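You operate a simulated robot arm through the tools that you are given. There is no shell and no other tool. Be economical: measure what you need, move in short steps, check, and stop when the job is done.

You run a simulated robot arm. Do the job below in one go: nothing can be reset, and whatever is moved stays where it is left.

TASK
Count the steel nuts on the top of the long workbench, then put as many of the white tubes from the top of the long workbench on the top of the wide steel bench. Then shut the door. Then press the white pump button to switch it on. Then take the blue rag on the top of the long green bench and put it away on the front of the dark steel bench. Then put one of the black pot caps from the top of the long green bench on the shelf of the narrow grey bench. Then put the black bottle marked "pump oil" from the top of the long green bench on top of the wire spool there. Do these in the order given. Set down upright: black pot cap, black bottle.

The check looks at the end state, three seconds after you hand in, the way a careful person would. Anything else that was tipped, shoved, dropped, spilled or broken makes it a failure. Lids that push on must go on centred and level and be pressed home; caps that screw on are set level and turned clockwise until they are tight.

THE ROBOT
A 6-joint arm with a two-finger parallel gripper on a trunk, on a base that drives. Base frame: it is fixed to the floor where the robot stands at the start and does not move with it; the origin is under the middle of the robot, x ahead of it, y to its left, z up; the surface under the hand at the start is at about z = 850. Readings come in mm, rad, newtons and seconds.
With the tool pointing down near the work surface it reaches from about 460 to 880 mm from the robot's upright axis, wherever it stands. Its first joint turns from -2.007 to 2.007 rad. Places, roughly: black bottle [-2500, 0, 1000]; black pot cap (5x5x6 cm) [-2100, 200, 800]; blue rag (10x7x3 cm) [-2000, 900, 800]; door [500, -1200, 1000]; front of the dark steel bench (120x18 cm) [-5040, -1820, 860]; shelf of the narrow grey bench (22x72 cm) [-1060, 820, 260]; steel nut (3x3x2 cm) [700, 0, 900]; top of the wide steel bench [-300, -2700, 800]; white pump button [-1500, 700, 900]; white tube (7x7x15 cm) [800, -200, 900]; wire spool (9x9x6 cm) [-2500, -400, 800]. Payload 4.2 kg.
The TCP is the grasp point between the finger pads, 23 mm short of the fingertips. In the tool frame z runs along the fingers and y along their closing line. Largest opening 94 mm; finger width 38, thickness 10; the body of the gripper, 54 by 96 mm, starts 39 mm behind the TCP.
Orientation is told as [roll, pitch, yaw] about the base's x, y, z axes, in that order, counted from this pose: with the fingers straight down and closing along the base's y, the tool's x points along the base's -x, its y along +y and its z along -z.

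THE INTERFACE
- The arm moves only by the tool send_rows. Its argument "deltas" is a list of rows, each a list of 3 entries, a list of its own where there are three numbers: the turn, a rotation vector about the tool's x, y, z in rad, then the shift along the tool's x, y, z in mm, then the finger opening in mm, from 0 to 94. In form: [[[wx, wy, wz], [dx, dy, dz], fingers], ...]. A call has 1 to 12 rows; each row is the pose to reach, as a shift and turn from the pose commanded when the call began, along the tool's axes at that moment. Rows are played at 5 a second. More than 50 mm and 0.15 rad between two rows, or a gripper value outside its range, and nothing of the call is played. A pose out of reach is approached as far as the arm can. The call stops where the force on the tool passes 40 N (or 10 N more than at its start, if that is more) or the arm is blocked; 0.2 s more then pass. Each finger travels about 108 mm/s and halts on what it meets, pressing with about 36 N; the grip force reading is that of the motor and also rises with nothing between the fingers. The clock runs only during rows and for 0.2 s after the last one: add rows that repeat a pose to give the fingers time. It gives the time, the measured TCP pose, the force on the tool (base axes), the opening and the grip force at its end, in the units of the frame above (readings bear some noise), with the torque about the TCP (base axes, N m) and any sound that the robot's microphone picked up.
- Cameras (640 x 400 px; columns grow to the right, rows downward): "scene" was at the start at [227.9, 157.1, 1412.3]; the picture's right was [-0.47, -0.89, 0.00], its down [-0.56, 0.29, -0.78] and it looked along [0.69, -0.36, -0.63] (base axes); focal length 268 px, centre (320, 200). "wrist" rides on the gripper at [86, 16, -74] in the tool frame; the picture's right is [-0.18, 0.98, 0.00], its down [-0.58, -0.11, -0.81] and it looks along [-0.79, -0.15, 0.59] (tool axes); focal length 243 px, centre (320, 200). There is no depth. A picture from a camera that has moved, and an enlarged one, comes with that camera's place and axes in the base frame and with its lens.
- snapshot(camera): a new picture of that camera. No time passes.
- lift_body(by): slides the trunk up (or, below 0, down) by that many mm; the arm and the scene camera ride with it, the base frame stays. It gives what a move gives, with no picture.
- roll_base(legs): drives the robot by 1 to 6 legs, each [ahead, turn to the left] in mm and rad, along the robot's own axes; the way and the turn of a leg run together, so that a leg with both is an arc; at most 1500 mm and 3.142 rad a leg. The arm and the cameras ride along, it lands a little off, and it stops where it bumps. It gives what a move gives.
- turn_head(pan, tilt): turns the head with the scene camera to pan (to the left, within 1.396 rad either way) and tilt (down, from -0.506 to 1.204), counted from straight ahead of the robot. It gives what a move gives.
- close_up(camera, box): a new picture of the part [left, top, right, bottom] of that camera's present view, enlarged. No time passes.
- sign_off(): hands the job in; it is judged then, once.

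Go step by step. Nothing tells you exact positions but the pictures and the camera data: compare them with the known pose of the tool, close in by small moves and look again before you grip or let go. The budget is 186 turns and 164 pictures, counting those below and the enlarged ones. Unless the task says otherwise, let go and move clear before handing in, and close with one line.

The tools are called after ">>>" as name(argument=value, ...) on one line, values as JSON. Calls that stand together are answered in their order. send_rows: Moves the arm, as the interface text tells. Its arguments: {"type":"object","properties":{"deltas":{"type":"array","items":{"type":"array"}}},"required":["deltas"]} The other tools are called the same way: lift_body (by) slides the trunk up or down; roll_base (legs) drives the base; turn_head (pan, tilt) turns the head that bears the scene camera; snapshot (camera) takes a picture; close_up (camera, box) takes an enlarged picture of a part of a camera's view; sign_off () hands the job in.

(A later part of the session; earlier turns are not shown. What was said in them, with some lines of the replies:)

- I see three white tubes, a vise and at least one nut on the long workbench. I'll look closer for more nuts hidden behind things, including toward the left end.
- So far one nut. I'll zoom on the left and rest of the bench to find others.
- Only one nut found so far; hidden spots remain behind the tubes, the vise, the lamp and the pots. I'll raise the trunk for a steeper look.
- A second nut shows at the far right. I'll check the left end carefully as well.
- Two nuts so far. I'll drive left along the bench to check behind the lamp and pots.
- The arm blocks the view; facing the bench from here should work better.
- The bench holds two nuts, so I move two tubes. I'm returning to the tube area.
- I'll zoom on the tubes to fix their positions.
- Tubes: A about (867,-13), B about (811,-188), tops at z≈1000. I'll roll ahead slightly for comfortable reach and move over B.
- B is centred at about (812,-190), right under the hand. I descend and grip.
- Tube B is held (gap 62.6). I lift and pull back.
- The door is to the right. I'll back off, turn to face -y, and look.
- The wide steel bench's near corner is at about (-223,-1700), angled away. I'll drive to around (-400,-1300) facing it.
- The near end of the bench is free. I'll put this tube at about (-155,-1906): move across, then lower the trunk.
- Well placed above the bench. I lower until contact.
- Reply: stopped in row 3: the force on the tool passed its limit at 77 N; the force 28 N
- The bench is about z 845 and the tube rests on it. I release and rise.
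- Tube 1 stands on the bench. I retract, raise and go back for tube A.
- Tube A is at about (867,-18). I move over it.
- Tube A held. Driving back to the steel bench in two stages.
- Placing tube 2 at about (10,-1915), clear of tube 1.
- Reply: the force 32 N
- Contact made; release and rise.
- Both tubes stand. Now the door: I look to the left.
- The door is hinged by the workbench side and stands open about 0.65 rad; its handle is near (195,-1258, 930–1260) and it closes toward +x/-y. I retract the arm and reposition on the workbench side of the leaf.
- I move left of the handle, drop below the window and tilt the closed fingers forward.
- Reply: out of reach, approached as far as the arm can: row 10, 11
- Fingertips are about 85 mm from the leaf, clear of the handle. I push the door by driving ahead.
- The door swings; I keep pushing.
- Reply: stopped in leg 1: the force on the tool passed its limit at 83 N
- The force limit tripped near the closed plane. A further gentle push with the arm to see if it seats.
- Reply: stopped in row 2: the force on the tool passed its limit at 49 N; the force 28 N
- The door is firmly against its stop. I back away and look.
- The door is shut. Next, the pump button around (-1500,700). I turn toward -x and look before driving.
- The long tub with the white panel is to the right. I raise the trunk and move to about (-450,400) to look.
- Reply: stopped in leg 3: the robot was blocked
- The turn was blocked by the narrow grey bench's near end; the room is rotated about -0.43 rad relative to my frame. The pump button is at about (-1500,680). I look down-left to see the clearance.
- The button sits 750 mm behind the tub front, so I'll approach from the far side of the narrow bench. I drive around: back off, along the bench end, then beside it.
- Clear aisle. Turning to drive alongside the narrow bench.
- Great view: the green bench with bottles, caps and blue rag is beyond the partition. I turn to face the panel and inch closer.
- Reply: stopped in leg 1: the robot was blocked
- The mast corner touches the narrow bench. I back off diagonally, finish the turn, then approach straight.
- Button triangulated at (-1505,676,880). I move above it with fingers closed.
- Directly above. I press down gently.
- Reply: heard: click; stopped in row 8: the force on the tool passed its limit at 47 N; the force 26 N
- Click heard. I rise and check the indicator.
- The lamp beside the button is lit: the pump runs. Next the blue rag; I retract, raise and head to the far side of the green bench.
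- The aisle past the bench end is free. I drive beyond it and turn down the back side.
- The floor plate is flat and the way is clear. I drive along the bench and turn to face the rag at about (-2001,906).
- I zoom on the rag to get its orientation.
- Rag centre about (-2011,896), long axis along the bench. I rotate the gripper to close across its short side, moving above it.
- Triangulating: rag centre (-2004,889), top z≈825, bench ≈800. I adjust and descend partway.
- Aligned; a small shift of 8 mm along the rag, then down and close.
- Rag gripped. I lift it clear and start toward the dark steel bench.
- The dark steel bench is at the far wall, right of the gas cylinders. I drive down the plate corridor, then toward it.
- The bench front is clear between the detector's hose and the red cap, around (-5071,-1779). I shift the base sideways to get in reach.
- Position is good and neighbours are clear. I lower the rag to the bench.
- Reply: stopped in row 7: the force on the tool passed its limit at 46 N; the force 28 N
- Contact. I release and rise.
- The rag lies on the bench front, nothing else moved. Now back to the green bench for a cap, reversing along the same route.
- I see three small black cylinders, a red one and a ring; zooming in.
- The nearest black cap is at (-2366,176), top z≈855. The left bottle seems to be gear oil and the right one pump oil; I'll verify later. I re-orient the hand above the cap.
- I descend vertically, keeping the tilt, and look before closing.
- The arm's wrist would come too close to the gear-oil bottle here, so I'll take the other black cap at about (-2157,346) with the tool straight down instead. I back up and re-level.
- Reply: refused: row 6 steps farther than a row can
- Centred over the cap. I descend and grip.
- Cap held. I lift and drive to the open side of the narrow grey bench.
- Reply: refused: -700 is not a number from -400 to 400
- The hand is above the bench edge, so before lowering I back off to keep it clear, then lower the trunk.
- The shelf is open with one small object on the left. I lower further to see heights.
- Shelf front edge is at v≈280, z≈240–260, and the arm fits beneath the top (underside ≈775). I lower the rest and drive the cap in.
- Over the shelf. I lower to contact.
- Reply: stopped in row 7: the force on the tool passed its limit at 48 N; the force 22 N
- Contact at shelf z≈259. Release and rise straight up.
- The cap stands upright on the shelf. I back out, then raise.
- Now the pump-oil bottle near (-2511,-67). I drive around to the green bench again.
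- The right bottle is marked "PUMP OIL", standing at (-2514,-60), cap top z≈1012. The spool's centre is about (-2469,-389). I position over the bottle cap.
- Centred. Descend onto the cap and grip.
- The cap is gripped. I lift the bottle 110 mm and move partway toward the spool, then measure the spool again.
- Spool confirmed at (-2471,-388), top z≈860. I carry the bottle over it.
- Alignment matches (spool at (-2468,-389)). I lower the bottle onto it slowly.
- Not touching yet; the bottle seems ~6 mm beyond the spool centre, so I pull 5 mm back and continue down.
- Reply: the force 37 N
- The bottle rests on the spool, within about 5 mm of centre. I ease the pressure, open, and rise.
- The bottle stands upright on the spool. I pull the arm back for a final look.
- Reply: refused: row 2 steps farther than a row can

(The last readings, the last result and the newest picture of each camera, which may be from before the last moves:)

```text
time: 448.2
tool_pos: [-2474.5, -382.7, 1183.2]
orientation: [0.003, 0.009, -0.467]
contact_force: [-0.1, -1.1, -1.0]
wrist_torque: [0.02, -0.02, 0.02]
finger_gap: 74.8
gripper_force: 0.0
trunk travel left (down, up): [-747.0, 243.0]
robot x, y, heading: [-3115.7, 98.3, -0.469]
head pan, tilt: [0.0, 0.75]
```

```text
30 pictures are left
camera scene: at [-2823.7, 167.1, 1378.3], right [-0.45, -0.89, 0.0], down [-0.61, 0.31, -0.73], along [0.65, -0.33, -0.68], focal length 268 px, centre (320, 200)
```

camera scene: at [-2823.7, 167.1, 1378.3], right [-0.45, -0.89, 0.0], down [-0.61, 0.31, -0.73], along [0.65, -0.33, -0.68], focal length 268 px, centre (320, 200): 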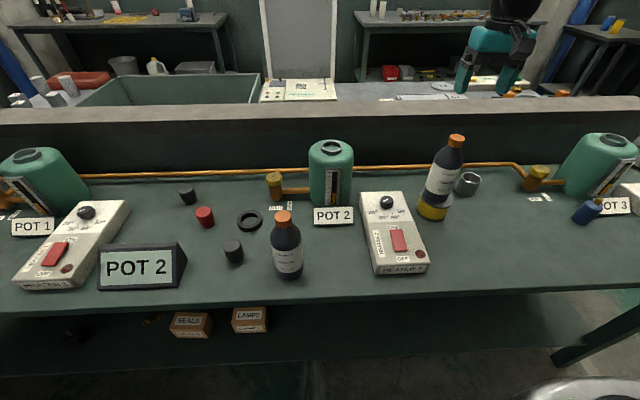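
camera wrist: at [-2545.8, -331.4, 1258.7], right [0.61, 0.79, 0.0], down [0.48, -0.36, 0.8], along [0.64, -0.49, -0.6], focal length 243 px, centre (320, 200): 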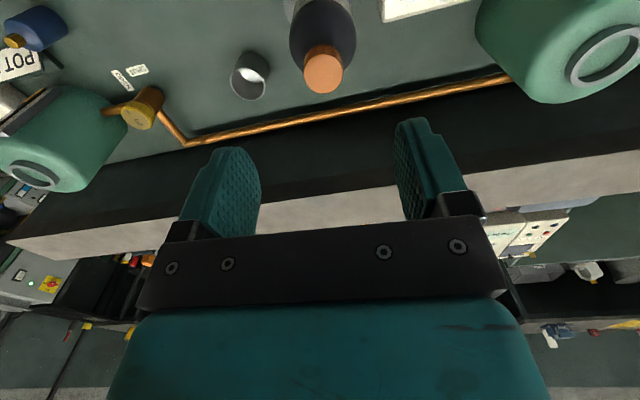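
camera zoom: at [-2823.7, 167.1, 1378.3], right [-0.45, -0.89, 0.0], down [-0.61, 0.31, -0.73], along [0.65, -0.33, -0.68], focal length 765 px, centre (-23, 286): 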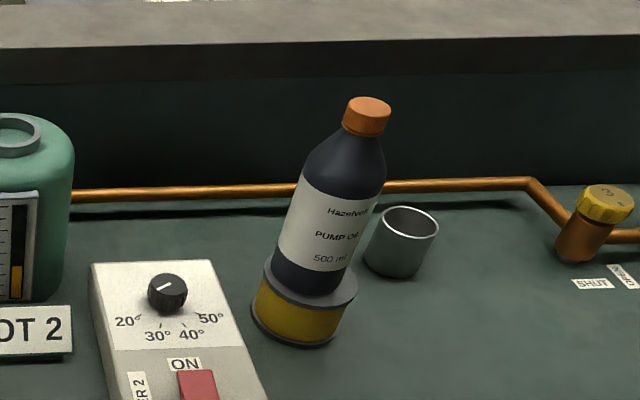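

The bottle stands on the spool, nothing else is disturbed, and the hand is clear above it. I retract a little and hand in.

>>> send_rows(deltas=[[[0, 0, 0], [30, 8, -20], 75], [[0, 0, 0], [65, 16, -35], 75], [[0, 0, 0], [105, 28, -40], 75], [[0, 0, 0], [145, 40, -40], 75]])

>>> sign_off()

```text
time: 449.2
tool_pos: [-2585.3, -280.6, 1224.7]
orientation: [0.003, 0.008, -0.467]
contact_force: [0.7, -0.5, 0.3]
wrist_torque: [0.01, 0.06, 0.01]
finger_gap: 75.2
gripper_force: 0.1
trunk travel left (down, up): [-747.0, 243.0]
robot x, y, heading: [-3122.2, 98.1, -0.469]
head pan, tilt: [0.0, 0.75]
```

```text
The job is handed in.
```

I counted two nuts and moved two white tubes to the wide steel bench. Then I shut the door, switched the pump on (click heard, lamp lit), laid the rag on the front of the dark steel bench, set a black cap upright on the grey bench's shelf, and stood the pump-oil bottle upright on the wire spool.
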